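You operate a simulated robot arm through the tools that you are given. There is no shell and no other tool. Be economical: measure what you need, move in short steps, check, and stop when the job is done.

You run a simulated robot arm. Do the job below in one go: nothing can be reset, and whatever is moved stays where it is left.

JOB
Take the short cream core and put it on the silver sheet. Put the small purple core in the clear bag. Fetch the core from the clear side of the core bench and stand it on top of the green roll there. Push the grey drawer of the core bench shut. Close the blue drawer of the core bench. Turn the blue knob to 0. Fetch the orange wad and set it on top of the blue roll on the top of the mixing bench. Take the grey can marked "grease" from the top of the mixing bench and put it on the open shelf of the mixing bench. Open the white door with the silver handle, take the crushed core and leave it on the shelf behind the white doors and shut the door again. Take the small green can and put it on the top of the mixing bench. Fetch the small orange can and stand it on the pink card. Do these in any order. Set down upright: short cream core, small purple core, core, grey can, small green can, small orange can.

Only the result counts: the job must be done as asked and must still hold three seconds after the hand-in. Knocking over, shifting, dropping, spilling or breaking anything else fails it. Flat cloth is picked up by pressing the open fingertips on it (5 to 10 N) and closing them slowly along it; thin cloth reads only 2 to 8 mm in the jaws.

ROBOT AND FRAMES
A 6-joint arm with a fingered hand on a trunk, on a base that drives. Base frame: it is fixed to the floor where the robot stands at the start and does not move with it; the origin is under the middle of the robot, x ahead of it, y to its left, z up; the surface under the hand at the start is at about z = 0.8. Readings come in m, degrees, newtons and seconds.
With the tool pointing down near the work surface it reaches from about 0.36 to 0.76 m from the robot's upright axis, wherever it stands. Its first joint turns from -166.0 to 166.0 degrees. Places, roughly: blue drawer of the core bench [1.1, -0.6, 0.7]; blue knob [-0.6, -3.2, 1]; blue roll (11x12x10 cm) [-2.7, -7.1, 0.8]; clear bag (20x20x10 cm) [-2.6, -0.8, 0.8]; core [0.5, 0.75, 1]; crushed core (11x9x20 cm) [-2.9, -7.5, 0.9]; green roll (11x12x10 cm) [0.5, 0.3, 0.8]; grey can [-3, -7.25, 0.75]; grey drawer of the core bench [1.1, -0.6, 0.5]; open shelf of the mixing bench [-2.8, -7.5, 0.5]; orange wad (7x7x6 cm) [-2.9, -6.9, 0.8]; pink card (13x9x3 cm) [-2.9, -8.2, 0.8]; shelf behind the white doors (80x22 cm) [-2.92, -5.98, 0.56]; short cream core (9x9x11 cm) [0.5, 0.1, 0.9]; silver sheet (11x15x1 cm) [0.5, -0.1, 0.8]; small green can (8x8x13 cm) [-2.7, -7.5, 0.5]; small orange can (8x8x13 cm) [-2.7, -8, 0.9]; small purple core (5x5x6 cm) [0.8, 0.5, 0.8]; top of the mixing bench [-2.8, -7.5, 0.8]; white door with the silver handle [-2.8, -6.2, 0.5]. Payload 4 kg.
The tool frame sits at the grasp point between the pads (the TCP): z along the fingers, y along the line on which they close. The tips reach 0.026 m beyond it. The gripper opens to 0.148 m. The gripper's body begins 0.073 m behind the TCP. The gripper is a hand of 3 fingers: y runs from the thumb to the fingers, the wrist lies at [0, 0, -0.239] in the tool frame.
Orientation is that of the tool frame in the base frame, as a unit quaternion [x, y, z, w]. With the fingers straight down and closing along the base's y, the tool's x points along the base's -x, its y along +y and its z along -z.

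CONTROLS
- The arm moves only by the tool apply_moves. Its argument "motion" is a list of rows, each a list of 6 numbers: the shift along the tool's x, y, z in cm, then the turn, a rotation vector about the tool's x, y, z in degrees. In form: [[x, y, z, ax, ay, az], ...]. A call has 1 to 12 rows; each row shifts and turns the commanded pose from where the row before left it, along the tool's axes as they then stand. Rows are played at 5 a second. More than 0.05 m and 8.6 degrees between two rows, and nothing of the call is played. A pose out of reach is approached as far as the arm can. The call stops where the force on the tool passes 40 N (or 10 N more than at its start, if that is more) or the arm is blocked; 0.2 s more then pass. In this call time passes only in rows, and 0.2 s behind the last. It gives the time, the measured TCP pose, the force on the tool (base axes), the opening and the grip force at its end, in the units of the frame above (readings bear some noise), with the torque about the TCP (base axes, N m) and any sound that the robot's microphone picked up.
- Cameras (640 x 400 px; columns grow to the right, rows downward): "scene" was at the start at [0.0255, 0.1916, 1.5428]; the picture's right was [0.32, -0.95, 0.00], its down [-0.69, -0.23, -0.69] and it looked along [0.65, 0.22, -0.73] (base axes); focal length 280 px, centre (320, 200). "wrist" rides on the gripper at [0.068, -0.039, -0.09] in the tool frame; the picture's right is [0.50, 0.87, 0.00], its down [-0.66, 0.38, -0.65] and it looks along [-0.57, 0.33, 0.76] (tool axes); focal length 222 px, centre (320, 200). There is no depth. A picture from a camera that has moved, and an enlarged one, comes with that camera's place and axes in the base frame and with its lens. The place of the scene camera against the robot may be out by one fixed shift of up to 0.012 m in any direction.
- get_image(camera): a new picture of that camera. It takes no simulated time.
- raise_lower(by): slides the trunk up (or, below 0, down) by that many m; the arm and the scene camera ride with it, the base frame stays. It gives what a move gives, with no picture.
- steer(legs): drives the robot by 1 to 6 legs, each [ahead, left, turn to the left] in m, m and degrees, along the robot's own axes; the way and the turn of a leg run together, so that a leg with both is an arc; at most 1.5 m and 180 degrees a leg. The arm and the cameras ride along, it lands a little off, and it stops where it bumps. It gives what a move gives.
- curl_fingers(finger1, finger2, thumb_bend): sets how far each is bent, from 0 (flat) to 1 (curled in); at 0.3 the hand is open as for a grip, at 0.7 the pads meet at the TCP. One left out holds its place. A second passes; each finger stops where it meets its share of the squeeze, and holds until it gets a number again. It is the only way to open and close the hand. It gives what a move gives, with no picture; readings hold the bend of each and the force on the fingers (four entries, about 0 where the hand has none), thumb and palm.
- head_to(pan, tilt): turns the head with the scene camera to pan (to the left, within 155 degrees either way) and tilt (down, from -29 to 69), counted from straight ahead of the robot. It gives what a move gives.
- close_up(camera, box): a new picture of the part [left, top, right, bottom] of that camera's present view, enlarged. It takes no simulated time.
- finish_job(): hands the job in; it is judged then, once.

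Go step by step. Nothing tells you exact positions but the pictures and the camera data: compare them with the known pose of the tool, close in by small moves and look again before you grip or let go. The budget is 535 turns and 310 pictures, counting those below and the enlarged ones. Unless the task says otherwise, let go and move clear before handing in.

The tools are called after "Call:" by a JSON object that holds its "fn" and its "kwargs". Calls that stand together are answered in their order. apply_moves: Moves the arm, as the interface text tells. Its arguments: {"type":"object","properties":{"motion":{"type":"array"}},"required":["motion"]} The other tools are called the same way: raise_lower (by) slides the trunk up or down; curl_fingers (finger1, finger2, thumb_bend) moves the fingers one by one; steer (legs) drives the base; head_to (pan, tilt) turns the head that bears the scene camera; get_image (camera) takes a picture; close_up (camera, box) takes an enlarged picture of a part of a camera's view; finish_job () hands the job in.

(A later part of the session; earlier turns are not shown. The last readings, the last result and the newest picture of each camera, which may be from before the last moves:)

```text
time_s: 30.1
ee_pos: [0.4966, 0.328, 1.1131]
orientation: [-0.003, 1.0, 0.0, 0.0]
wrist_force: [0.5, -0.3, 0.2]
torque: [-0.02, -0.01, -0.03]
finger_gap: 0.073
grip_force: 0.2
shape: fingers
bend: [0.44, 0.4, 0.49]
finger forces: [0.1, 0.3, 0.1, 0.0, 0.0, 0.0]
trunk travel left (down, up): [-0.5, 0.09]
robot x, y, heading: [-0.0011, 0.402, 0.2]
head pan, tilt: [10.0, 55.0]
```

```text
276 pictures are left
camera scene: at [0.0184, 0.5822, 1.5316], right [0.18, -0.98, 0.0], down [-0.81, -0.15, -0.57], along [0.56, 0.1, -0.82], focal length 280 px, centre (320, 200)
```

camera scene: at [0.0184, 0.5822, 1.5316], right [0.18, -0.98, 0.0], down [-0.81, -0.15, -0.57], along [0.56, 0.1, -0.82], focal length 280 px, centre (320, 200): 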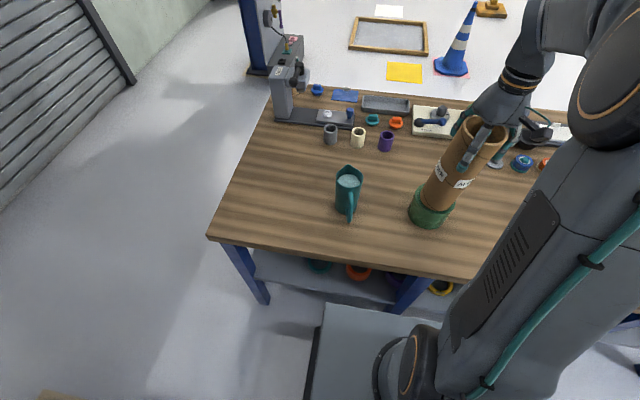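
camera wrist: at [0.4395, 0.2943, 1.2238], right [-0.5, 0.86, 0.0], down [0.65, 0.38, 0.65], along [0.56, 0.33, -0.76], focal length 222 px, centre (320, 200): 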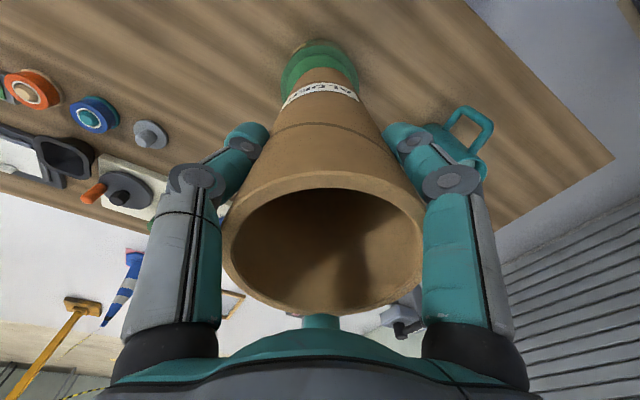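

The core stands free on the roll. I open wider and rise straight up.

Call:
{"fn": "curl_fingers", "kwargs": {"finger1": 0.25, "finger2": 0.25, "thumb_bend": 0.25}}

Call:
{"fn": "apply_moves", "kwargs": {"motion": [[0, 0, -3, 0, 0, 0], [0, 0, -4, 0, 0, 0], [0, 0, -4, 0, 0, 0], [0, 0, -4, 0, 0, 0]]}}

Call:
{"fn": "get_image", "kwargs": {"camera": "wrist"}}

Call:
{"fn": "get_image", "kwargs": {"camera": "scene"}}

```text
time_s: 31.1
ee_pos: [0.4957, 0.3283, 1.1121]
orientation: [-0.003, 1.0, 0.0, 0.0]
wrist_force: [0.5, 0.2, 0.2]
torque: [-0.03, 0.0, -0.01]
finger_gap: 0.1367
grip_force: 0.5
shape: fingers
bend: [0.25, 0.25, 0.25]
finger forces: [0.0, 0.4, 0.0, 0.1, 0.0, 0.1]
trunk travel left (down, up): [-0.5, 0.09]
robot x, y, heading: [0.0016, 0.4046, 0.3]
head pan, tilt: [10.0, 55.0]
```

```text
time_s: 32.0
ee_pos: [0.4956, 0.3287, 1.2633]
orientation: [-0.003, 1.0, 0.001, 0.0]
wrist_force: [-0.4, -0.1, -0.4]
torque: [0.01, 0.01, 0.01]
finger_gap: 0.1369
grip_force: 0.0
shape: fingers
bend: [0.25, 0.25, 0.25]
finger forces: [0.0, 0.0, 0.0, 0.0, 0.1, 0.0]
trunk travel left (down, up): [-0.5, 0.09]
robot x, y, heading: [-0.0053, 0.3998, 0.4]
head pan, tilt: [10.0, 55.0]
```

```text
275 pictures are left
camera wrist: at [0.4277, 0.2902, 1.3527], right [-0.5, 0.86, 0.0], down [0.65, 0.38, 0.65], along [0.56, 0.33, -0.76], focal length 222 px, centre (320, 200)
```

wrist: 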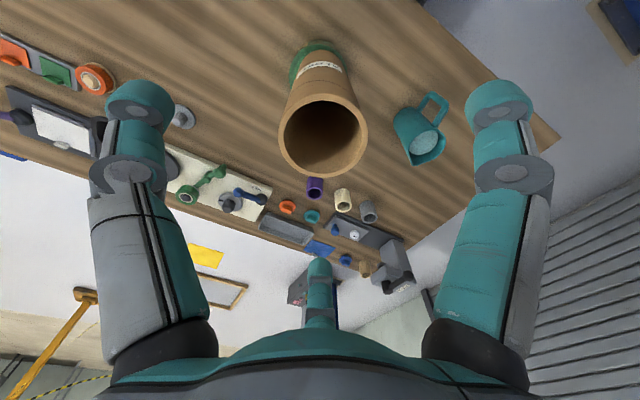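

```text
274 pictures are left
camera scene: at [0.0185, 0.5821, 1.5316], right [0.18, -0.98, 0.0], down [-0.81, -0.15, -0.57], along [0.56, 0.1, -0.82], focal length 280 px, centre (320, 200)
```

scene: 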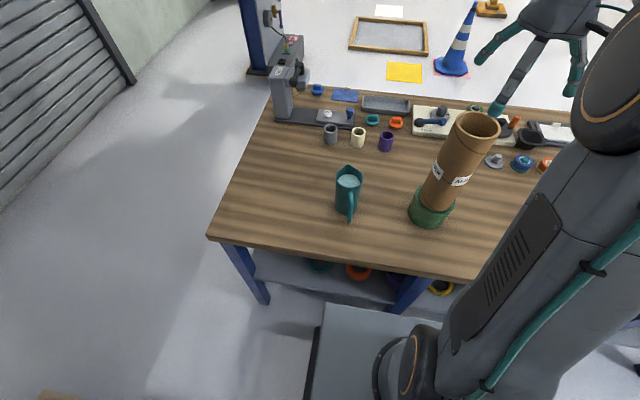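

The tall core stands on the roll. Next the small purple core at about (0.78, 0.475): I drive left 0.22 so the arm keeps clear of the tall core, then bring the hand near.

Call:
{"fn": "steer", "kwargs": {"legs": [[0, 0.22, 0]]}}

Call:
{"fn": "apply_moves", "kwargs": {"motion": [[-4, 0, 0, 0, 0, 0], [-4, -2, 0, 0, -8, 0], [-2, -2, 3, 0, -8, 0], [-1, -2, 3, 0, -8, 0]]}}

Call:
{"fn": "get_image", "kwargs": {"camera": "wrist"}}

Call:
{"fn": "get_image", "kwargs": {"camera": "scene"}}

```text
time_s: 33.7
ee_pos: [0.4947, 0.5506, 1.2617]
orientation: [-0.004, 1.0, 0.0, 0.002]
wrist_force: [-0.2, -0.3, 0.3]
torque: [-0.06, 0.01, 0.02]
finger_gap: 0.1371
grip_force: 0.1
shape: fingers
bend: [0.25, 0.25, 0.25]
finger forces: [0.1, 0.1, 0.0, 0.0, 0.0, 0.1]
trunk travel left (down, up): [-0.5, 0.09]
robot x, y, heading: [-0.0024, 0.6289, -0.0]
head pan, tilt: [10.0, 55.0]
```

```text
time_s: 34.7
ee_pos: [0.6168, 0.4914, 1.2077]
orientation: [0.0, 0.978, 0.001, 0.208]
wrist_force: [0.3, 0.3, 0.2]
torque: [0.03, 0.03, 0.01]
finger_gap: 0.1369
grip_force: 0.1
shape: fingers
bend: [0.25, 0.25, 0.25]
finger forces: [0.1, 0.0, 0.1, 0.0, 0.0, 0.1]
trunk travel left (down, up): [-0.5, 0.09]
robot x, y, heading: [-0.0027, 0.6241, 0.3]
head pan, tilt: [10.0, 55.0]
```

```text
273 pictures are left
camera wrist: at [0.518, 0.4523, 1.264], right [-0.46, 0.86, -0.2], down [0.33, 0.38, 0.86], along [0.82, 0.33, -0.46], focal length 222 px, centre (320, 200)
```

wrist: 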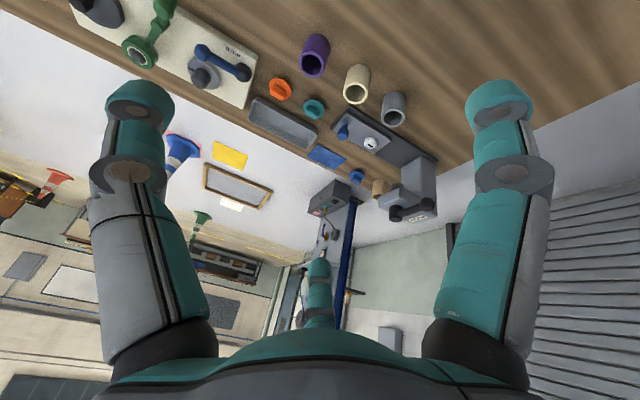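

```text
272 pictures are left
camera scene: at [0.0175, 0.8037, 1.5317], right [0.18, -0.98, 0.0], down [-0.81, -0.15, -0.57], along [0.56, 0.1, -0.82], focal length 280 px, centre (320, 200)
```

scene: 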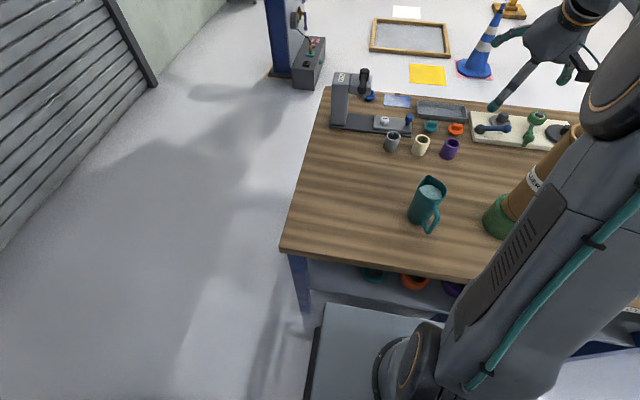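

The purple core's rim is at about (0.779, 0.480). I partially close the fingers to avoid the neighbours and advance along the tool axis, stopping short to check.

Call:
{"fn": "curl_fingers", "kwargs": {"finger1": 0.42, "finger2": 0.42, "thumb_bend": 0.42}}

Call:
{"fn": "apply_moves", "kwargs": {"motion": [[0.1, -0.4, 4.9, 0, 0, 0], [0.1, -0.4, 4.9, 0, 0, 0], [0.1, -0.3, 4.9, 0, 0, 0], [0, 0, 4.9, 0, 0, 0], [0, 0, 4.9, 0, 0, 0], [0, 0, 4.9, 0, 0, 0]]}}

Call:
{"fn": "get_image", "kwargs": {"camera": "wrist"}}

Call:
{"fn": "get_image", "kwargs": {"camera": "scene"}}

```text
time_s: 35.7
ee_pos: [0.6165, 0.491, 1.2098]
orientation: [-0.002, 0.978, 0.0, 0.208]
wrist_force: [0.4, 0.0, -0.1]
torque: [-0.01, -0.03, 0.0]
finger_gap: 0.0891
grip_force: 0.0
shape: fingers
bend: [0.42, 0.42, 0.42]
finger forces: [0.0, 0.0, 0.0, 0.0, 0.0, 0.1]
trunk travel left (down, up): [-0.5, 0.09]
robot x, y, heading: [0.0016, 0.6248, 0.3]
head pan, tilt: [10.0, 55.0]
```

```text
time_s: 37.1
ee_pos: [0.735, 0.4851, 0.9383]
orientation: [-0.003, 0.978, 0.001, 0.209]
wrist_force: [0.2, 0.9, 0.5]
torque: [0.01, -0.01, 0.01]
finger_gap: 0.089
grip_force: 0.1
shape: fingers
bend: [0.42, 0.42, 0.42]
finger forces: [0.1, 0.1, 0.1, 0.0, 0.0, 0.0]
trunk travel left (down, up): [-0.5, 0.09]
robot x, y, heading: [-0.0039, 0.6249, 0.2]
head pan, tilt: [10.0, 55.0]
```

```text
271 pictures are left
camera wrist: at [0.6366, 0.4469, 0.9936], right [-0.46, 0.86, -0.2], down [0.33, 0.38, 0.86], along [0.82, 0.33, -0.46], focal length 222 px, centre (320, 200)
```

wrist: 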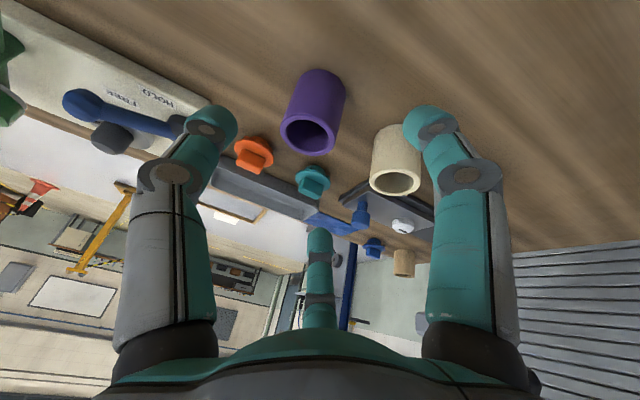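

```text
270 pictures are left
camera scene: at [0.0176, 0.8037, 1.5317], right [0.18, -0.98, 0.0], down [-0.81, -0.15, -0.57], along [0.56, 0.1, -0.82], focal length 280 px, centre (320, 200)
```

scene: 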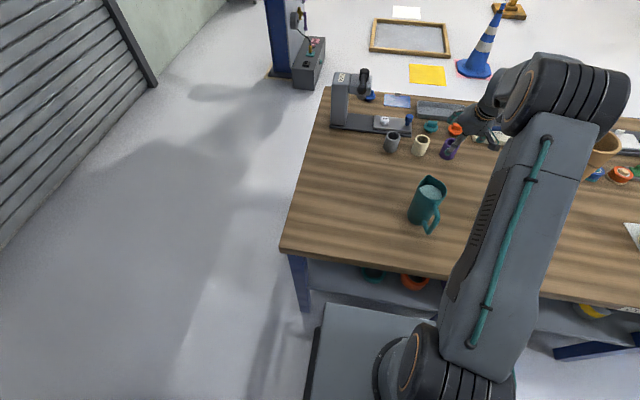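

The rim is confirmed at (0.781, 0.481). I narrow the fingers slightly for clearance to the cream cup and advance 9 cm.

Call:
{"fn": "curl_fingers", "kwargs": {"finger1": 0.46, "finger2": 0.46, "thumb_bend": 0.44}}

Call:
{"fn": "apply_moves", "kwargs": {"motion": [[0.2, -0.4, 3, 0, 0, 0], [0, 0, 3, 0, 0, 0], [0, 0, 2, 0, 0, 0]]}}

Call:
{"fn": "get_image", "kwargs": {"camera": "wrist"}}

```text
time_s: 38.1
ee_pos: [0.7344, 0.4852, 0.9384]
orientation: [-0.001, 0.978, 0.0, 0.208]
wrist_force: [1.2, 0.3, -0.8]
torque: [-0.01, 0.06, 0.02]
finger_gap: 0.0789
grip_force: 0.0
shape: fingers
bend: [0.46, 0.46, 0.44]
finger forces: [0.0, 0.0, 0.0, 0.1, 0.1, 0.0]
trunk travel left (down, up): [-0.5, 0.09]
robot x, y, heading: [-0.0044, 0.6259, 0.4]
head pan, tilt: [10.0, 55.0]
```

```text
time_s: 38.9
ee_pos: [0.7644, 0.4763, 0.8645]
orientation: [-0.003, 0.978, 0.001, 0.208]
wrist_force: [-0.1, 0.3, 0.5]
torque: [-0.01, -0.03, 0.01]
finger_gap: 0.0791
grip_force: 0.1
shape: fingers
bend: [0.46, 0.46, 0.44]
finger forces: [0.0, 0.1, 0.0, 0.0, 0.0, 0.1]
trunk travel left (down, up): [-0.5, 0.09]
robot x, y, heading: [0.0009, 0.6227, 0.2]
head pan, tilt: [10.0, 55.0]
```

```text
269 pictures are left
camera wrist: at [0.6657, 0.4375, 0.9198], right [-0.46, 0.86, -0.2], down [0.33, 0.38, 0.86], along [0.82, 0.33, -0.46], focal length 222 px, centre (320, 200)
```

wrist: 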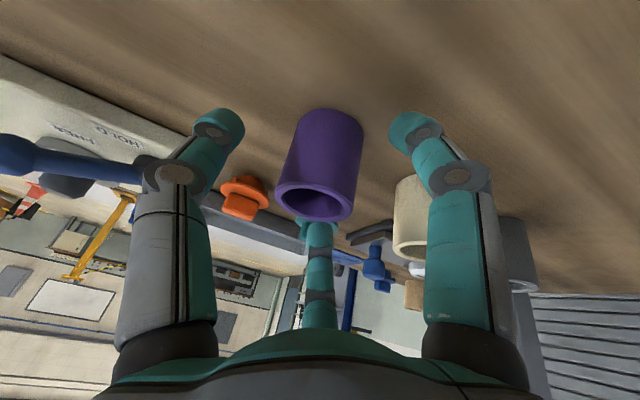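

Aligned; I advance the last 3.3 cm and close gently.

Call:
{"fn": "apply_moves", "kwargs": {"motion": [[0, 0.4, 2, 0, 0, 0], [0, 0, 1.3, 0, 0, 0]]}}

Call:
{"fn": "curl_fingers", "kwargs": {"finger1": 0.65, "finger2": 0.65, "thumb_bend": 0.65}}

Call:
{"fn": "get_image", "kwargs": {"camera": "wrist"}}

```text
time_s: 39.5
ee_pos: [0.7769, 0.4806, 0.8504]
orientation: [-0.002, 0.976, -0.001, 0.216]
wrist_force: [-8.2, -0.2, 24.8]
torque: [0.66, 1.28, 0.22]
finger_gap: 0.0793
grip_force: 12.4
shape: fingers
bend: [0.44, 0.46, 0.44]
finger forces: [25.4, 0.0, 0.1, 0.1, 0.1, 0.0]
trunk travel left (down, up): [-0.5, 0.09]
robot x, y, heading: [-0.0009, 0.6266, 0.2]
head pan, tilt: [10.0, 55.0]
stopped in row 2: the force on the tool passed its limit at 50 N (the readings are from after the stop); the commanded pose is now the measured one
```

```text
time_s: 40.5
ee_pos: [0.7776, 0.4802, 0.8444]
orientation: [-0.002, 0.977, 0.0, 0.212]
wrist_force: [0.6, -0.5, 0.1]
torque: [-0.04, 0.04, -0.04]
finger_gap: 0.0395
grip_force: 9.3
shape: fingers
bend: [0.56, 0.58, 0.6]
finger forces: [6.5, 5.7, 0.0, 0.1, 8.0, 0.0]
trunk travel left (down, up): [-0.5, 0.09]
robot x, y, heading: [-0.0055, 0.6236, 0.4]
head pan, tilt: [10.0, 55.0]
```

```text
268 pictures are left
camera wrist: at [0.6779, 0.4417, 0.8991], right [-0.46, 0.86, -0.21], down [0.32, 0.38, 0.87], along [0.83, 0.33, -0.45], focal length 222 px, centre (320, 200)
```

wrist: 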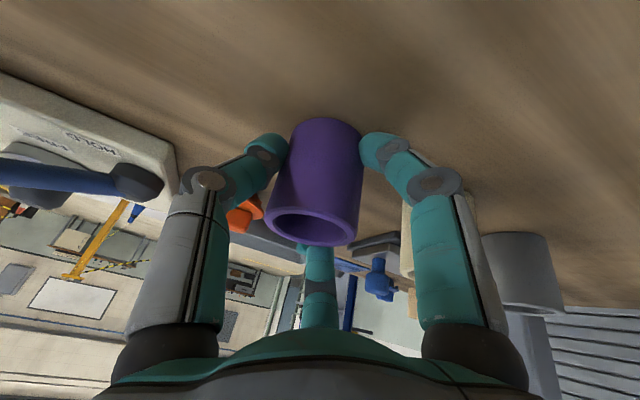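

It's held with about 9 N. I lift straight up and check.

Call:
{"fn": "apply_moves", "kwargs": {"motion": [[-0.8, 0, -1.8, 0, 0, 0], [-1.6, 0, -3.7, 0, 0, 0], [-1.6, 0, -3.7, 0, 0, 0], [-1.6, 0, -3.7, 0, 0, 0], [-1.6, 0, -3.7, 0, 0, 0]]}}

Call:
{"fn": "get_image", "kwargs": {"camera": "wrist"}}

Call:
{"fn": "get_image", "kwargs": {"camera": "scene"}}

```text
time_s: 41.7
ee_pos: [0.776, 0.4804, 1.0249]
orientation: [-0.002, 0.977, -0.001, 0.211]
wrist_force: [0.7, -0.8, -0.6]
torque: [0.01, 0.01, 0.01]
finger_gap: 0.0394
grip_force: 9.6
shape: fingers
bend: [0.56, 0.58, 0.6]
finger forces: [6.4, 5.6, 0.0, 0.0, 7.7, 0.0]
trunk travel left (down, up): [-0.5, 0.09]
robot x, y, heading: [-0.0012, 0.623, -0.1]
head pan, tilt: [10.0, 55.0]
```

```text
267 pictures are left
camera wrist: at [0.6764, 0.4416, 1.0797], right [-0.46, 0.86, -0.21], down [0.32, 0.38, 0.87], along [0.83, 0.33, -0.45], focal length 222 px, centre (320, 200)
```

wrist: 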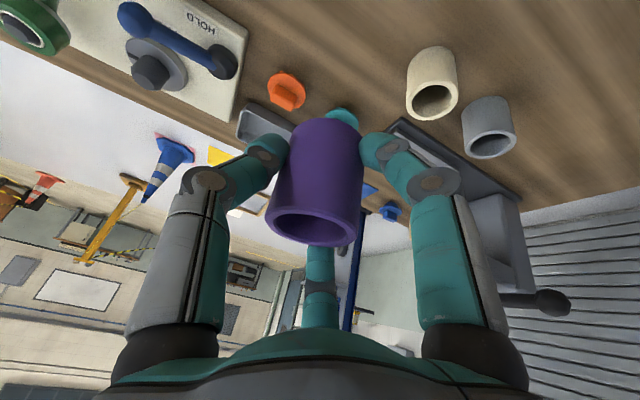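

```text
266 pictures are left
camera scene: at [0.0173, 0.8038, 1.5316], right [0.18, -0.98, 0.0], down [-0.81, -0.15, -0.57], along [0.56, 0.1, -0.82], focal length 280 px, centre (320, 200)
```

scene: 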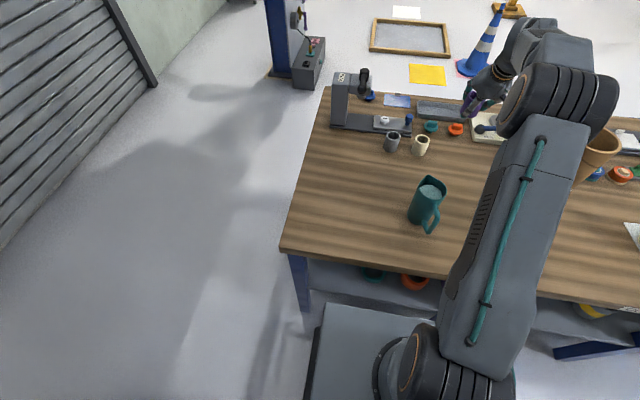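

The purple core is held and neighbours stand undisturbed. I retract the arm to a compact carry pose and look behind for the clear bag.

Call:
{"fn": "apply_moves", "kwargs": {"motion": [[2, 1, -4, 0, 0, 0], [2, 1, -4, 0, 0, 0], [2, 1, -4, 0, 8, 0], [3, 1, -3, 0, 8, 0], [4, 1, -1, 0, 8, 0], [4, 1, 0, 0, 0, 0], [4, 1, 0, 0, 0, 0]]}}

Call:
{"fn": "head_to", "kwargs": {"pan": 150, "tilt": 20}}

Call:
{"fn": "get_image", "kwargs": {"camera": "scene"}}

Call:
{"fn": "head_to", "kwargs": {"pan": -150, "tilt": 20}}

Call:
{"fn": "get_image", "kwargs": {"camera": "scene"}}

```text
time_s: 43.3
ee_pos: [0.5106, 0.553, 1.1362]
orientation: [-0.001, 1.0, 0.0, 0.005]
wrist_force: [0.3, 0.0, -1.0]
torque: [0.01, 0.01, 0.02]
finger_gap: 0.0391
grip_force: 9.7
shape: fingers
bend: [0.56, 0.58, 0.6]
finger forces: [6.5, 5.6, 0.0, 0.0, 7.5, 0.1]
trunk travel left (down, up): [-0.5, 0.09]
robot x, y, heading: [-0.0045, 0.6235, 0.3]
head pan, tilt: [10.0, 55.0]
```

```text
time_s: 45.5
ee_pos: [0.5114, 0.5528, 1.1353]
orientation: [-0.002, 1.0, 0.0, 0.005]
wrist_force: [0.9, -0.2, -0.1]
torque: [-0.03, 0.03, 0.0]
finger_gap: 0.039
grip_force: 9.9
shape: fingers
bend: [0.56, 0.58, 0.6]
finger forces: [6.5, 5.6, 0.0, 0.0, 7.5, 0.1]
trunk travel left (down, up): [-0.5, 0.09]
robot x, y, heading: [0.0004, 0.6229, 0.3]
head pan, tilt: [150.0, 20.0]
```

```text
265 pictures are left
camera scene: at [-0.1345, 0.8371, 1.5837], right [0.5, 0.87, 0.0], down [0.3, -0.17, -0.94], along [-0.82, 0.47, -0.34], focal length 280 px, centre (320, 200)
```

scene: 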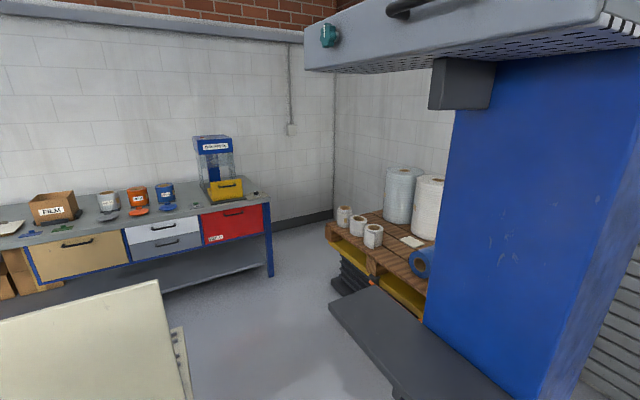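

```text
time_s: 49.6
ee_pos: [0.5117, 0.5517, 1.1343]
orientation: [-0.002, 1.0, 0.0, 0.004]
wrist_force: [0.5, 0.5, -1.3]
torque: [-0.01, -0.05, -0.01]
finger_gap: 0.0389
grip_force: 10.2
shape: fingers
bend: [0.56, 0.58, 0.6]
finger forces: [6.4, 5.6, 0.0, 0.0, 7.4, 0.0]
trunk travel left (down, up): [-0.5, 0.09]
robot x, y, heading: [-0.0031, 0.6244, 0.1]
head pan, tilt: [-150.0, 20.0]
```

```text
264 pictures are left
camera scene: at [-0.1341, 0.7439, 1.5837], right [-0.5, 0.86, 0.0], down [0.3, 0.17, -0.94], along [-0.81, -0.47, -0.34], focal length 280 px, centre (320, 200)
```

scene: 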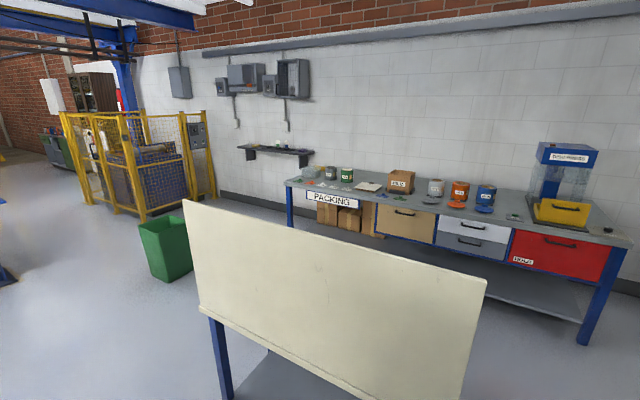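

The packing bench is behind, with a panel bench in between. I zoom in to find the clear bag.

Call:
{"fn": "close_up", "kwargs": {"camera": "scene", "box": [270, 140, 430, 240]}}

Call:
{"fn": "head_to", "kwargs": {"pan": -150, "tilt": 50}}

Call:
{"fn": "get_image", "kwargs": {"camera": "scene"}}

Call:
{"fn": "head_to", "kwargs": {"pan": -90, "tilt": 30}}

Call:
{"fn": "get_image", "kwargs": {"camera": "scene"}}

```text
4.00 times, centred on (350, 190) of scene
camera zoom: at [-0.1341, 0.7439, 1.5837], right [-0.5, 0.86, 0.0], down [0.3, 0.17, -0.94], along [-0.81, -0.47, -0.34], focal length 1121 px, centre (200, 240)
```

zoom: 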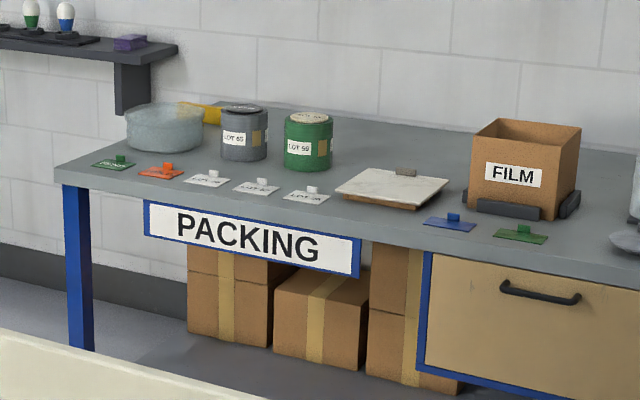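

```text
time_s: 50.6
ee_pos: [0.512, 0.5515, 1.1342]
orientation: [-0.001, 1.0, 0.0, 0.004]
wrist_force: [0.8, -0.1, -0.2]
torque: [-0.01, 0.03, -0.03]
finger_gap: 0.039
grip_force: 9.5
shape: fingers
bend: [0.56, 0.58, 0.6]
finger forces: [6.3, 5.6, 0.0, 0.1, 7.5, 0.0]
trunk travel left (down, up): [-0.5, 0.09]
robot x, y, heading: [-0.003, 0.6219, 0.4]
head pan, tilt: [-150.0, 50.0]
```

```text
262 pictures are left
camera scene: at [-0.1202, 0.752, 1.5382], right [-0.5, 0.86, 0.0], down [0.66, 0.39, -0.64], along [-0.56, -0.32, -0.77], focal length 280 px, centre (320, 200)
```

scene: 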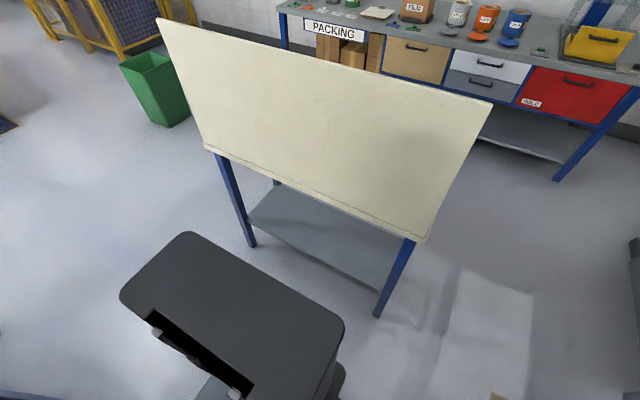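

```text
time_s: 51.9
ee_pos: [0.512, 0.5522, 1.1353]
orientation: [-0.002, 1.0, 0.0, 0.004]
wrist_force: [0.3, 0.6, -0.1]
torque: [-0.01, -0.01, -0.01]
finger_gap: 0.039
grip_force: 9.8
shape: fingers
bend: [0.56, 0.58, 0.6]
finger forces: [6.4, 5.6, 0.0, 0.1, 7.4, 0.0]
trunk travel left (down, up): [-0.5, 0.09]
robot x, y, heading: [-0.0033, 0.6271, 0.2]
head pan, tilt: [-90.0, 30.0]
```

```text
261 pictures are left
camera scene: at [-0.0533, 0.7004, 1.5676], right [-1.0, 0.0, 0.0], down [0.0, 0.5, -0.87], along [0.0, -0.87, -0.5], focal length 280 px, centre (320, 200)
```

scene: 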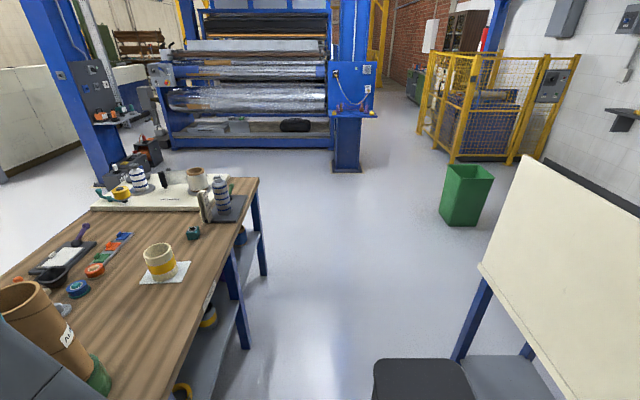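

The clear bag is at the near end of the packing bench, about (−2.59, −0.80). I raise the hand, drive right past the bench, then look again before backing through the gap.

Call:
{"fn": "apply_moves", "kwargs": {"motion": [[1.5, 0, -4.5, 0, 0, 0], [1.5, 0, -4.5, 0, 0, 0], [1.5, 0, -4.5, 0, 0, 0], [1.5, 0, -4.5, 0, 0, 0], [1.5, 0, -4.5, 0, 0, 0], [1.5, 0, -3.5, 0, 0, 0]]}}

Call:
{"fn": "steer", "kwargs": {"legs": [[0, -1.0, 0], [0, -0.57, 0]]}}

Call:
{"fn": "head_to", "kwargs": {"pan": -150, "tilt": 30}}

Call:
{"fn": "get_image", "kwargs": {"camera": "scene"}}

Call:
{"fn": "head_to", "kwargs": {"pan": 150, "tilt": 35}}

Call:
{"fn": "get_image", "kwargs": {"camera": "scene"}}

```text
time_s: 53.3
ee_pos: [0.4203, 0.5493, 1.3817]
orientation: [-0.002, 1.0, -0.001, 0.005]
wrist_force: [0.2, -0.6, -0.5]
torque: [-0.01, 0.01, 0.0]
finger_gap: 0.0381
grip_force: 9.5
shape: fingers
bend: [0.56, 0.58, 0.6]
finger forces: [6.3, 5.5, 0.0, 0.0, 7.3, 0.0]
out of reach, approached as far as the arm can: row 6
trunk travel left (down, up): [-0.5, 0.09]
robot x, y, heading: [-0.0007, 0.6263, 0.5]
head pan, tilt: [-90.0, 30.0]
```

```text
time_s: 61.3
ee_pos: [0.4321, -1.0138, 1.3819]
orientation: [-0.003, 1.0, 0.001, 0.004]
wrist_force: [0.2, 0.7, -1.2]
torque: [0.05, 0.03, -0.01]
finger_gap: 0.0387
grip_force: 9.7
shape: fingers
bend: [0.56, 0.58, 0.6]
finger forces: [6.4, 5.5, 0.0, 0.0, 7.4, 0.0]
trunk travel left (down, up): [-0.5, 0.09]
robot x, y, heading: [0.0078, -0.9379, 0.6]
head pan, tilt: [-90.0, 30.0]
```

```text
time_s: 62.6
ee_pos: [0.4317, -1.0133, 1.3818]
orientation: [-0.004, 1.0, -0.001, 0.004]
wrist_force: [1.4, 0.3, -0.7]
torque: [0.02, -0.04, 0.0]
finger_gap: 0.0384
grip_force: 9.7
shape: fingers
bend: [0.56, 0.58, 0.6]
finger forces: [6.4, 5.5, 0.0, 0.0, 7.4, 0.0]
trunk travel left (down, up): [-0.5, 0.09]
robot x, y, heading: [0.0083, -0.9402, 0.6]
head pan, tilt: [-150.0, 30.0]
```

```text
260 pictures are left
camera scene: at [-0.1214, -0.8204, 1.5677], right [-0.51, 0.86, 0.0], down [0.43, 0.26, -0.87], along [-0.74, -0.44, -0.5], focal length 280 px, centre (320, 200)
```

scene: 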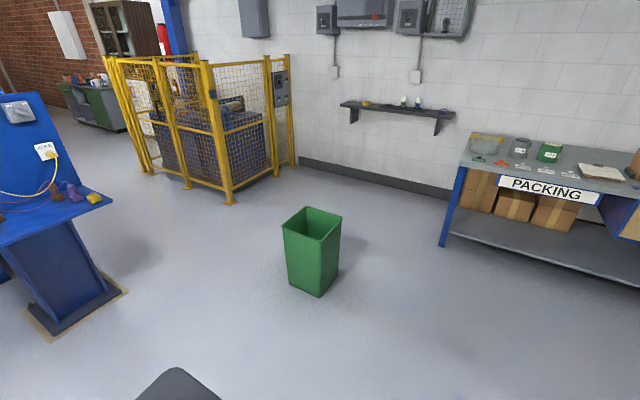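

```text
time_s: 66.7
ee_pos: [0.4327, -1.0132, 1.3817]
orientation: [-0.004, 1.0, 0.0, 0.004]
wrist_force: [0.2, 0.1, -0.2]
torque: [0.03, 0.04, -0.02]
finger_gap: 0.0387
grip_force: 9.6
shape: fingers
bend: [0.56, 0.58, 0.6]
finger forces: [6.4, 5.6, 0.1, 0.0, 7.4, 0.0]
trunk travel left (down, up): [-0.5, 0.09]
robot x, y, heading: [0.0064, -0.9425, 0.5]
head pan, tilt: [150.0, 35.0]
```

```text
259 pictures are left
camera scene: at [-0.1203, -0.731, 1.5599], right [0.49, 0.87, 0.0], down [0.5, -0.28, -0.82], along [-0.71, 0.4, -0.57], focal length 280 px, centre (320, 200)
```

scene: 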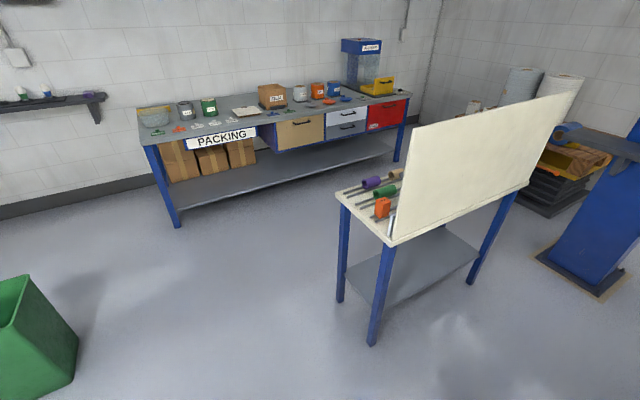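

The path behind is clear: the table starts at y > −0.1, the bin is beyond y < −1.45. I back up 1.4 m, turn round, and approach the packing bench.

Call:
{"fn": "steer", "kwargs": {"legs": [[-1.4, 0.12, 0], [0, 0, 180], [0.35, 0, 0]]}}

Call:
{"fn": "head_to", "kwargs": {"pan": 0, "tilt": 50}}

Call:
{"fn": "get_image", "kwargs": {"camera": "scene"}}

Call:
{"fn": "get_image", "kwargs": {"camera": "wrist"}}

```text
time_s: 82.7
ee_pos: [-2.1424, -0.6905, 1.3814]
orientation: [0.999, -0.033, -0.004, -0.001]
wrist_force: [0.5, 0.3, -0.7]
torque: [-0.02, 0.0, 0.02]
finger_gap: 0.0379
grip_force: 9.0
shape: fingers
bend: [0.57, 0.58, 0.6]
finger forces: [6.2, 5.5, 0.1, 0.0, 7.3, 0.0]
trunk travel left (down, up): [-0.5, 0.09]
robot x, y, heading: [-1.7221, -0.7931, 176.3]
head pan, tilt: [150.0, 35.0]
```

```text
time_s: 85.1
ee_pos: [-2.1401, -0.6903, 1.3817]
orientation: [0.999, -0.034, -0.004, 0.0]
wrist_force: [-0.4, -1.0, -1.4]
torque: [0.0, 0.03, 0.01]
finger_gap: 0.0381
grip_force: 9.5
shape: fingers
bend: [0.57, 0.58, 0.6]
finger forces: [6.2, 5.3, 0.1, 0.1, 7.2, 0.0]
trunk travel left (down, up): [-0.5, 0.09]
robot x, y, heading: [-1.7265, -0.7971, 176.2]
head pan, tilt: [0.0, 50.0]
```

```text
258 pictures are left
camera scene: at [-1.7421, -0.9504, 1.5381], right [0.06, 1.0, 0.0], down [0.76, -0.05, -0.64], along [-0.64, 0.04, -0.77], focal length 280 px, centre (320, 200)
```

scene: 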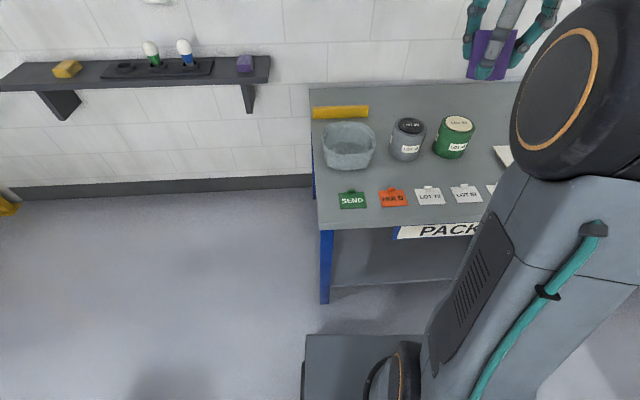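

```text
257 pictures are left
camera wrist: at [-2.071, -0.6555, 1.4716], right [0.44, -0.9, 0.0], down [-0.67, -0.33, 0.66], along [-0.59, -0.29, -0.75], focal length 222 px, centre (320, 200)
```

wrist: 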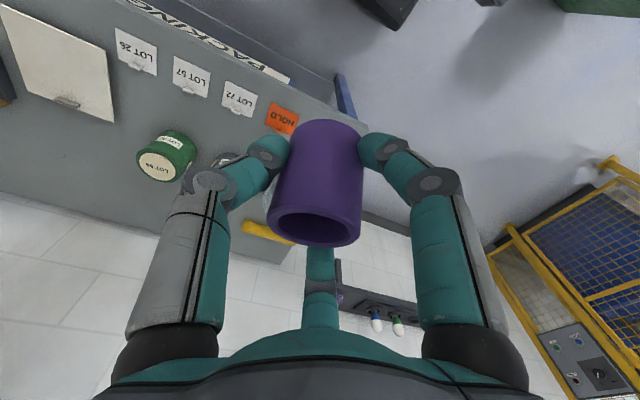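

The bag is centred near (−2.56, −0.79). I drive 12 cm closer and extend the hand over it, regaining the 24° tilt at which the core was gripped so it will stand upright.

Call:
{"fn": "steer", "kwargs": {"legs": [[0.12, 0, 0]]}}

Call:
{"fn": "apply_moves", "kwargs": {"motion": [[-3, 1.4, 2.5, 0, 0, 0], [-3, 1.4, 2.5, 0, 0, 0], [-3, 1.4, 2.5, 0, 0, 0], [-3, 1.4, 2.5, 0, 0, 0], [-3, 1.4, 2.5, 0, 0, 0], [-3, 1.4, 2.5, 0, 0, 0], [-3, 1.4, 2.5, 0, -8, 0], [-3, 1.4, 2.5, 0, -8, 0], [-3, 1.4, 2.5, 0, -8.4, 0]]}}

Call:
{"fn": "get_image", "kwargs": {"camera": "wrist"}}

Call:
{"fn": "get_image", "kwargs": {"camera": "scene"}}

```text
time_s: 86.3
ee_pos: [-2.2619, -0.6828, 1.3817]
orientation: [0.999, -0.034, -0.004, 0.0]
wrist_force: [0.1, 0.0, -0.9]
torque: [0.02, 0.04, 0.0]
finger_gap: 0.0382
grip_force: 8.9
shape: fingers
bend: [0.57, 0.58, 0.6]
finger forces: [6.2, 5.4, 0.1, 0.0, 7.2, 0.0]
trunk travel left (down, up): [-0.5, 0.09]
robot x, y, heading: [-1.8446, -0.7896, 176.4]
head pan, tilt: [0.0, 50.0]
```

```text
time_s: 88.3
ee_pos: [-2.5488, -0.7897, 1.1699]
orientation: [0.976, -0.033, -0.216, -0.006]
wrist_force: [-0.6, 0.2, -0.3]
torque: [-0.01, 0.01, -0.01]
finger_gap: 0.0375
grip_force: 9.3
shape: fingers
bend: [0.57, 0.58, 0.6]
finger forces: [6.2, 5.3, 0.0, 0.0, 7.0, 0.1]
trunk travel left (down, up): [-0.5, 0.09]
robot x, y, heading: [-1.8471, -0.7883, 176.4]
head pan, tilt: [0.0, 50.0]
```

```text
256 pictures are left
camera wrist: at [-2.4478, -0.7564, 1.2242], right [0.39, -0.89, -0.21], down [-0.34, -0.35, 0.87], along [-0.85, -0.27, -0.45], focal length 222 px, centre (320, 200)
```

wrist: 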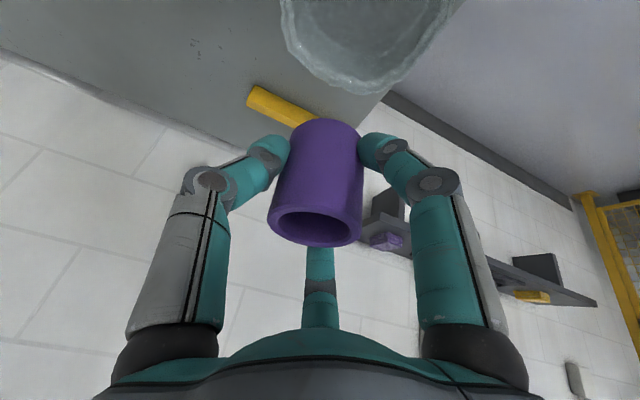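

```text
255 pictures are left
camera scene: at [-1.8619, -0.9427, 1.5381], right [0.06, 1.0, 0.0], down [0.76, -0.05, -0.64], along [-0.64, 0.04, -0.77], focal length 280 px, centre (320, 200)
```

scene: 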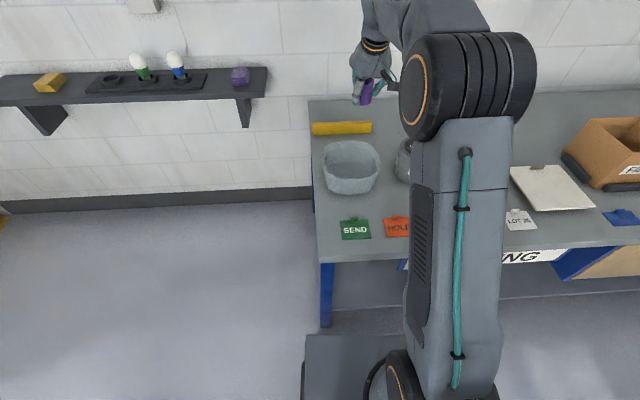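

The bag's centre is about (−2.576, −0.80). I descend with the core to just above the rim and check.

Call:
{"fn": "apply_moves", "kwargs": {"motion": [[1.17, 0.17, 3.85, 0, 0, 0], [1.17, 0.17, 3.85, 0, 0, 0], [1.17, 0.17, 3.85, 0, 0, 0], [1.17, 0.17, 3.85, 0, 0, 0], [1.17, 0.17, 3.85, 0, 0, 0]]}}

Call:
{"fn": "get_image", "kwargs": {"camera": "wrist"}}

Call:
{"fn": "close_up", "kwargs": {"camera": "scene", "box": [290, 80, 450, 220]}}

```text
time_s: 89.5
ee_pos: [-2.5769, -0.796, 0.9717]
orientation: [0.976, -0.032, -0.215, -0.007]
wrist_force: [0.3, 0.3, -0.6]
torque: [0.0, -0.01, -0.03]
finger_gap: 0.0374
grip_force: 9.2
shape: fingers
bend: [0.57, 0.58, 0.6]
finger forces: [6.2, 5.3, 0.0, 0.0, 6.9, 0.0]
trunk travel left (down, up): [-0.5, 0.09]
robot x, y, heading: [-1.846, -0.7863, 176.4]
head pan, tilt: [0.0, 50.0]
```

```text
254 pictures are left
camera wrist: at [-2.4757, -0.7631, 1.026], right [0.4, -0.89, -0.21], down [-0.34, -0.36, 0.87], along [-0.85, -0.27, -0.45], focal length 222 px, centre (320, 200)
```

wrist: 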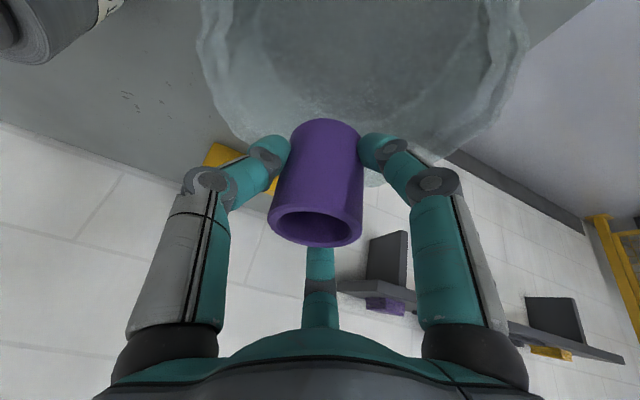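

```text
2.86 times, centred on (370, 150) of scene
camera zoom: at [-1.8616, -0.9427, 1.5382], right [0.06, 1.0, 0.0], down [0.76, -0.05, -0.64], along [-0.64, 0.04, -0.77], focal length 801 px, centre (177, 343)
```

zoom: 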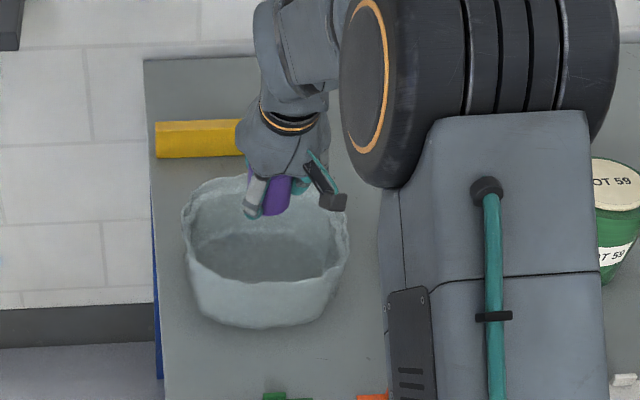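

The core is over the bag's middle. I lower it into the bag in steps, watching the force.

Call:
{"fn": "apply_moves", "kwargs": {"motion": [[1.2, 0.4, 2.75, 0, 0, 0], [1.2, 0, 2.75, 0, 0, 0], [1.2, 0, 2.75, 0, 0, 0], [0.4, 0, 0.91, 0, 0, 0]]}}

Call:
{"fn": "get_image", "kwargs": {"camera": "wrist"}}

Call:
{"fn": "close_up", "kwargs": {"camera": "scene", "box": [290, 80, 450, 220]}}

```text
time_s: 90.5
ee_pos: [-2.5809, -0.8002, 0.8728]
orientation: [0.976, -0.032, -0.216, -0.007]
wrist_force: [0.2, -0.3, 0.1]
torque: [0.03, 0.0, -0.02]
finger_gap: 0.0372
grip_force: 8.8
shape: fingers
bend: [0.57, 0.58, 0.6]
finger forces: [6.2, 5.1, 0.0, 0.1, 6.8, 0.1]
trunk travel left (down, up): [-0.5, 0.09]
robot x, y, heading: [-1.8463, -0.7903, 176.1]
head pan, tilt: [0.0, 50.0]
```

```text
252 pictures are left
camera wrist: at [-2.4792, -0.7673, 0.9272], right [0.4, -0.89, -0.21], down [-0.34, -0.36, 0.87], along [-0.85, -0.27, -0.45], focal length 222 px, centre (320, 200)
```

wrist: 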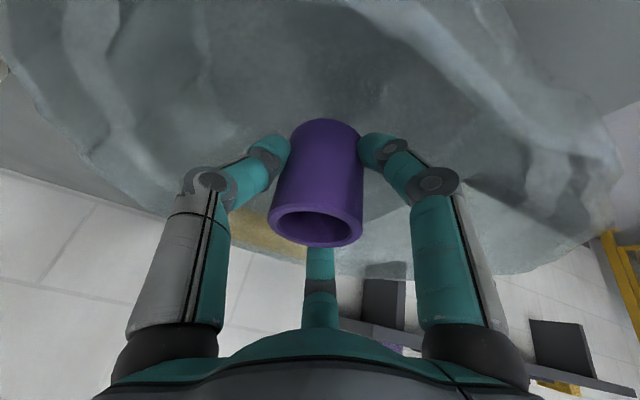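

```text
2.86 times, centred on (370, 150) of scene
camera zoom: at [-1.8616, -0.9427, 1.5382], right [0.06, 1.0, 0.0], down [0.76, -0.05, -0.64], along [-0.64, 0.04, -0.77], focal length 801 px, centre (177, 343)
```

zoom: 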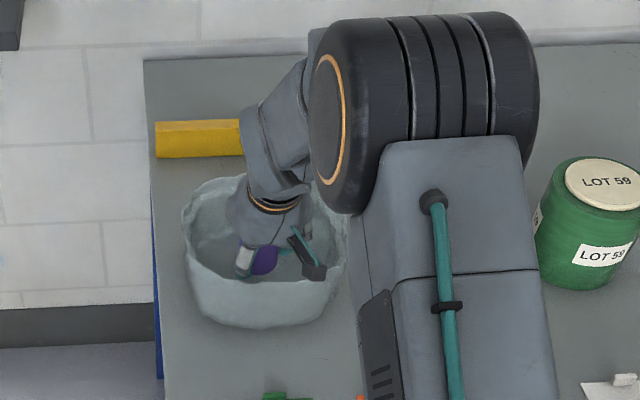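

Call:
{"fn": "apply_moves", "kwargs": {"motion": [[0.32, 0, 0.73, 0, 0, 0], [0.2, 0, 0.46, 0, 0, 0]]}}

```text
time_s: 91.1
ee_pos: [-2.5816, -0.8009, 0.8605]
orientation: [0.976, -0.032, -0.215, -0.007]
wrist_force: [0.2, -0.3, -0.8]
torque: [-0.01, 0.02, 0.02]
finger_gap: 0.0371
grip_force: 9.1
shape: fingers
bend: [0.57, 0.58, 0.6]
finger forces: [6.3, 5.2, 0.1, 0.0, 6.8, 0.0]
trunk travel left (down, up): [-0.5, 0.09]
robot x, y, heading: [-1.8412, -0.7878, 176.2]
head pan, tilt: [0.0, 50.0]
```

Call:
{"fn": "apply_moves", "kwargs": {"motion": [[0.12, 0, 0.27, 0, 0, 0], [0.12, 0, 0.27, 0, 0, 0]]}}

```text
time_s: 91.7
ee_pos: [-2.5804, -0.7998, 0.8535]
orientation: [0.976, -0.031, -0.216, -0.007]
wrist_force: [-0.2, -0.3, -0.7]
torque: [-0.01, 0.0, 0.02]
finger_gap: 0.037
grip_force: 9.1
shape: fingers
bend: [0.57, 0.58, 0.6]
finger forces: [6.3, 5.1, 0.0, 0.0, 6.8, 0.0]
trunk travel left (down, up): [-0.5, 0.09]
robot x, y, heading: [-1.8447, -0.7893, 176.6]
head pan, tilt: [0.0, 50.0]
```

Call:
{"fn": "apply_moves", "kwargs": {"motion": [[0.08, 0, 0.18, 0, 0, 0], [0.08, 0, 0.18, 0, 0, 0]]}}

```text
time_s: 92.3
ee_pos: [-2.5815, -0.8004, 0.851]
orientation: [0.976, -0.033, -0.215, -0.007]
wrist_force: [-0.9, 0.3, 3.9]
torque: [0.01, -0.06, 0.04]
finger_gap: 0.0371
grip_force: 11.2
shape: fingers
bend: [0.57, 0.58, 0.6]
finger forces: [7.3, 6.3, 0.0, 0.0, 8.1, 0.1]
trunk travel left (down, up): [-0.5, 0.09]
robot x, y, heading: [-1.8433, -0.7839, 176.2]
head pan, tilt: [0.0, 50.0]
```

The core touches the bag floor. I open modestly and check.

Call:
{"fn": "curl_fingers", "kwargs": {"finger1": 0.46, "finger2": 0.46, "thumb_bend": 0.46}}

Call:
{"fn": "get_image", "kwargs": {"camera": "wrist"}}

```text
time_s: 93.3
ee_pos: [-2.5804, -0.8009, 0.8507]
orientation: [0.976, -0.032, -0.216, -0.007]
wrist_force: [-0.6, 1.9, 11.3]
torque: [-0.18, -0.17, 0.03]
finger_gap: 0.065
grip_force: 6.1
shape: fingers
bend: [0.52, 0.46, 0.46]
finger forces: [11.8, 0.0, 0.0, 0.1, 0.0, 0.0]
trunk travel left (down, up): [-0.5, 0.09]
robot x, y, heading: [-1.8439, -0.7854, 176.3]
head pan, tilt: [0.0, 50.0]
```

```text
250 pictures are left
camera wrist: at [-2.4792, -0.7678, 0.9043], right [0.4, -0.89, -0.21], down [-0.34, -0.36, 0.87], along [-0.85, -0.27, -0.45], focal length 222 px, centre (320, 200)
```

wrist: 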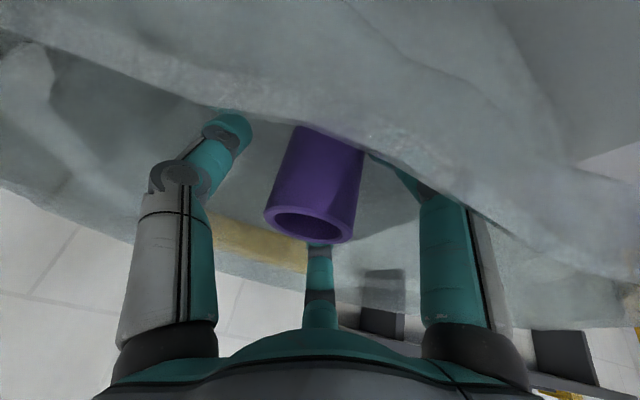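

Released; the near finger brushes the bag floor. I rise straight up slowly and look.

Call:
{"fn": "apply_moves", "kwargs": {"motion": [[-0.4, 0, -0.9, 0, 0, 0], [-0.4, 0, -0.9, 0, 0, 0], [-0.8, 0, -1.8, 0, 0, 0], [-1.2, 0, -2.75, 0, 0, 0], [-1.2, 0, -2.75, 0, 0, 0], [-1.2, 0, -2.75, 0, 0, 0]]}}

Call:
{"fn": "get_image", "kwargs": {"camera": "wrist"}}

Call:
{"fn": "close_up", "kwargs": {"camera": "scene", "box": [290, 80, 450, 220]}}

```text
time_s: 94.7
ee_pos: [-2.5778, -0.8007, 0.9802]
orientation: [0.976, -0.031, -0.216, -0.007]
wrist_force: [-0.1, 0.1, 0.0]
torque: [-0.03, -0.04, 0.0]
finger_gap: 0.0749
grip_force: 0.1
shape: fingers
bend: [0.46, 0.46, 0.46]
finger forces: [0.0, 0.0, 0.0, 0.0, 0.0, 0.1]
trunk travel left (down, up): [-0.5, 0.09]
robot x, y, heading: [-1.8427, -0.7915, 176.3]
head pan, tilt: [0.0, 50.0]
```

```text
249 pictures are left
camera wrist: at [-2.4765, -0.7686, 1.0333], right [0.4, -0.89, -0.21], down [-0.34, -0.36, 0.87], along [-0.85, -0.27, -0.45], focal length 222 px, centre (320, 200)
```

wrist: 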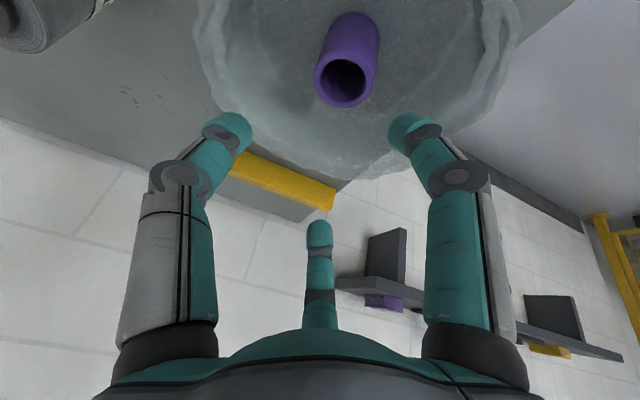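

```text
2.86 times, centred on (370, 150) of scene
camera zoom: at [-1.8614, -0.9427, 1.5381], right [0.06, 1.0, 0.0], down [0.76, -0.05, -0.64], along [-0.64, 0.04, -0.77], focal length 801 px, centre (177, 343)
```

zoom: 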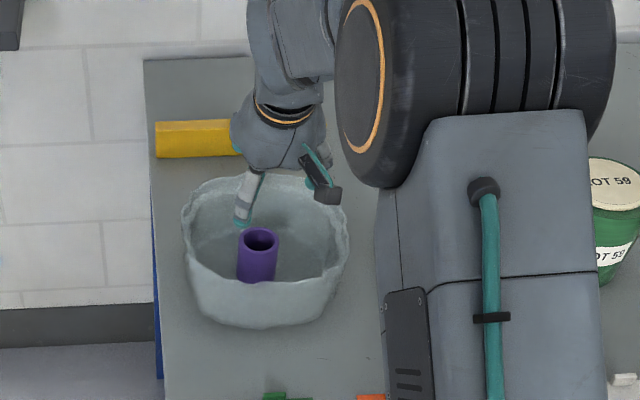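

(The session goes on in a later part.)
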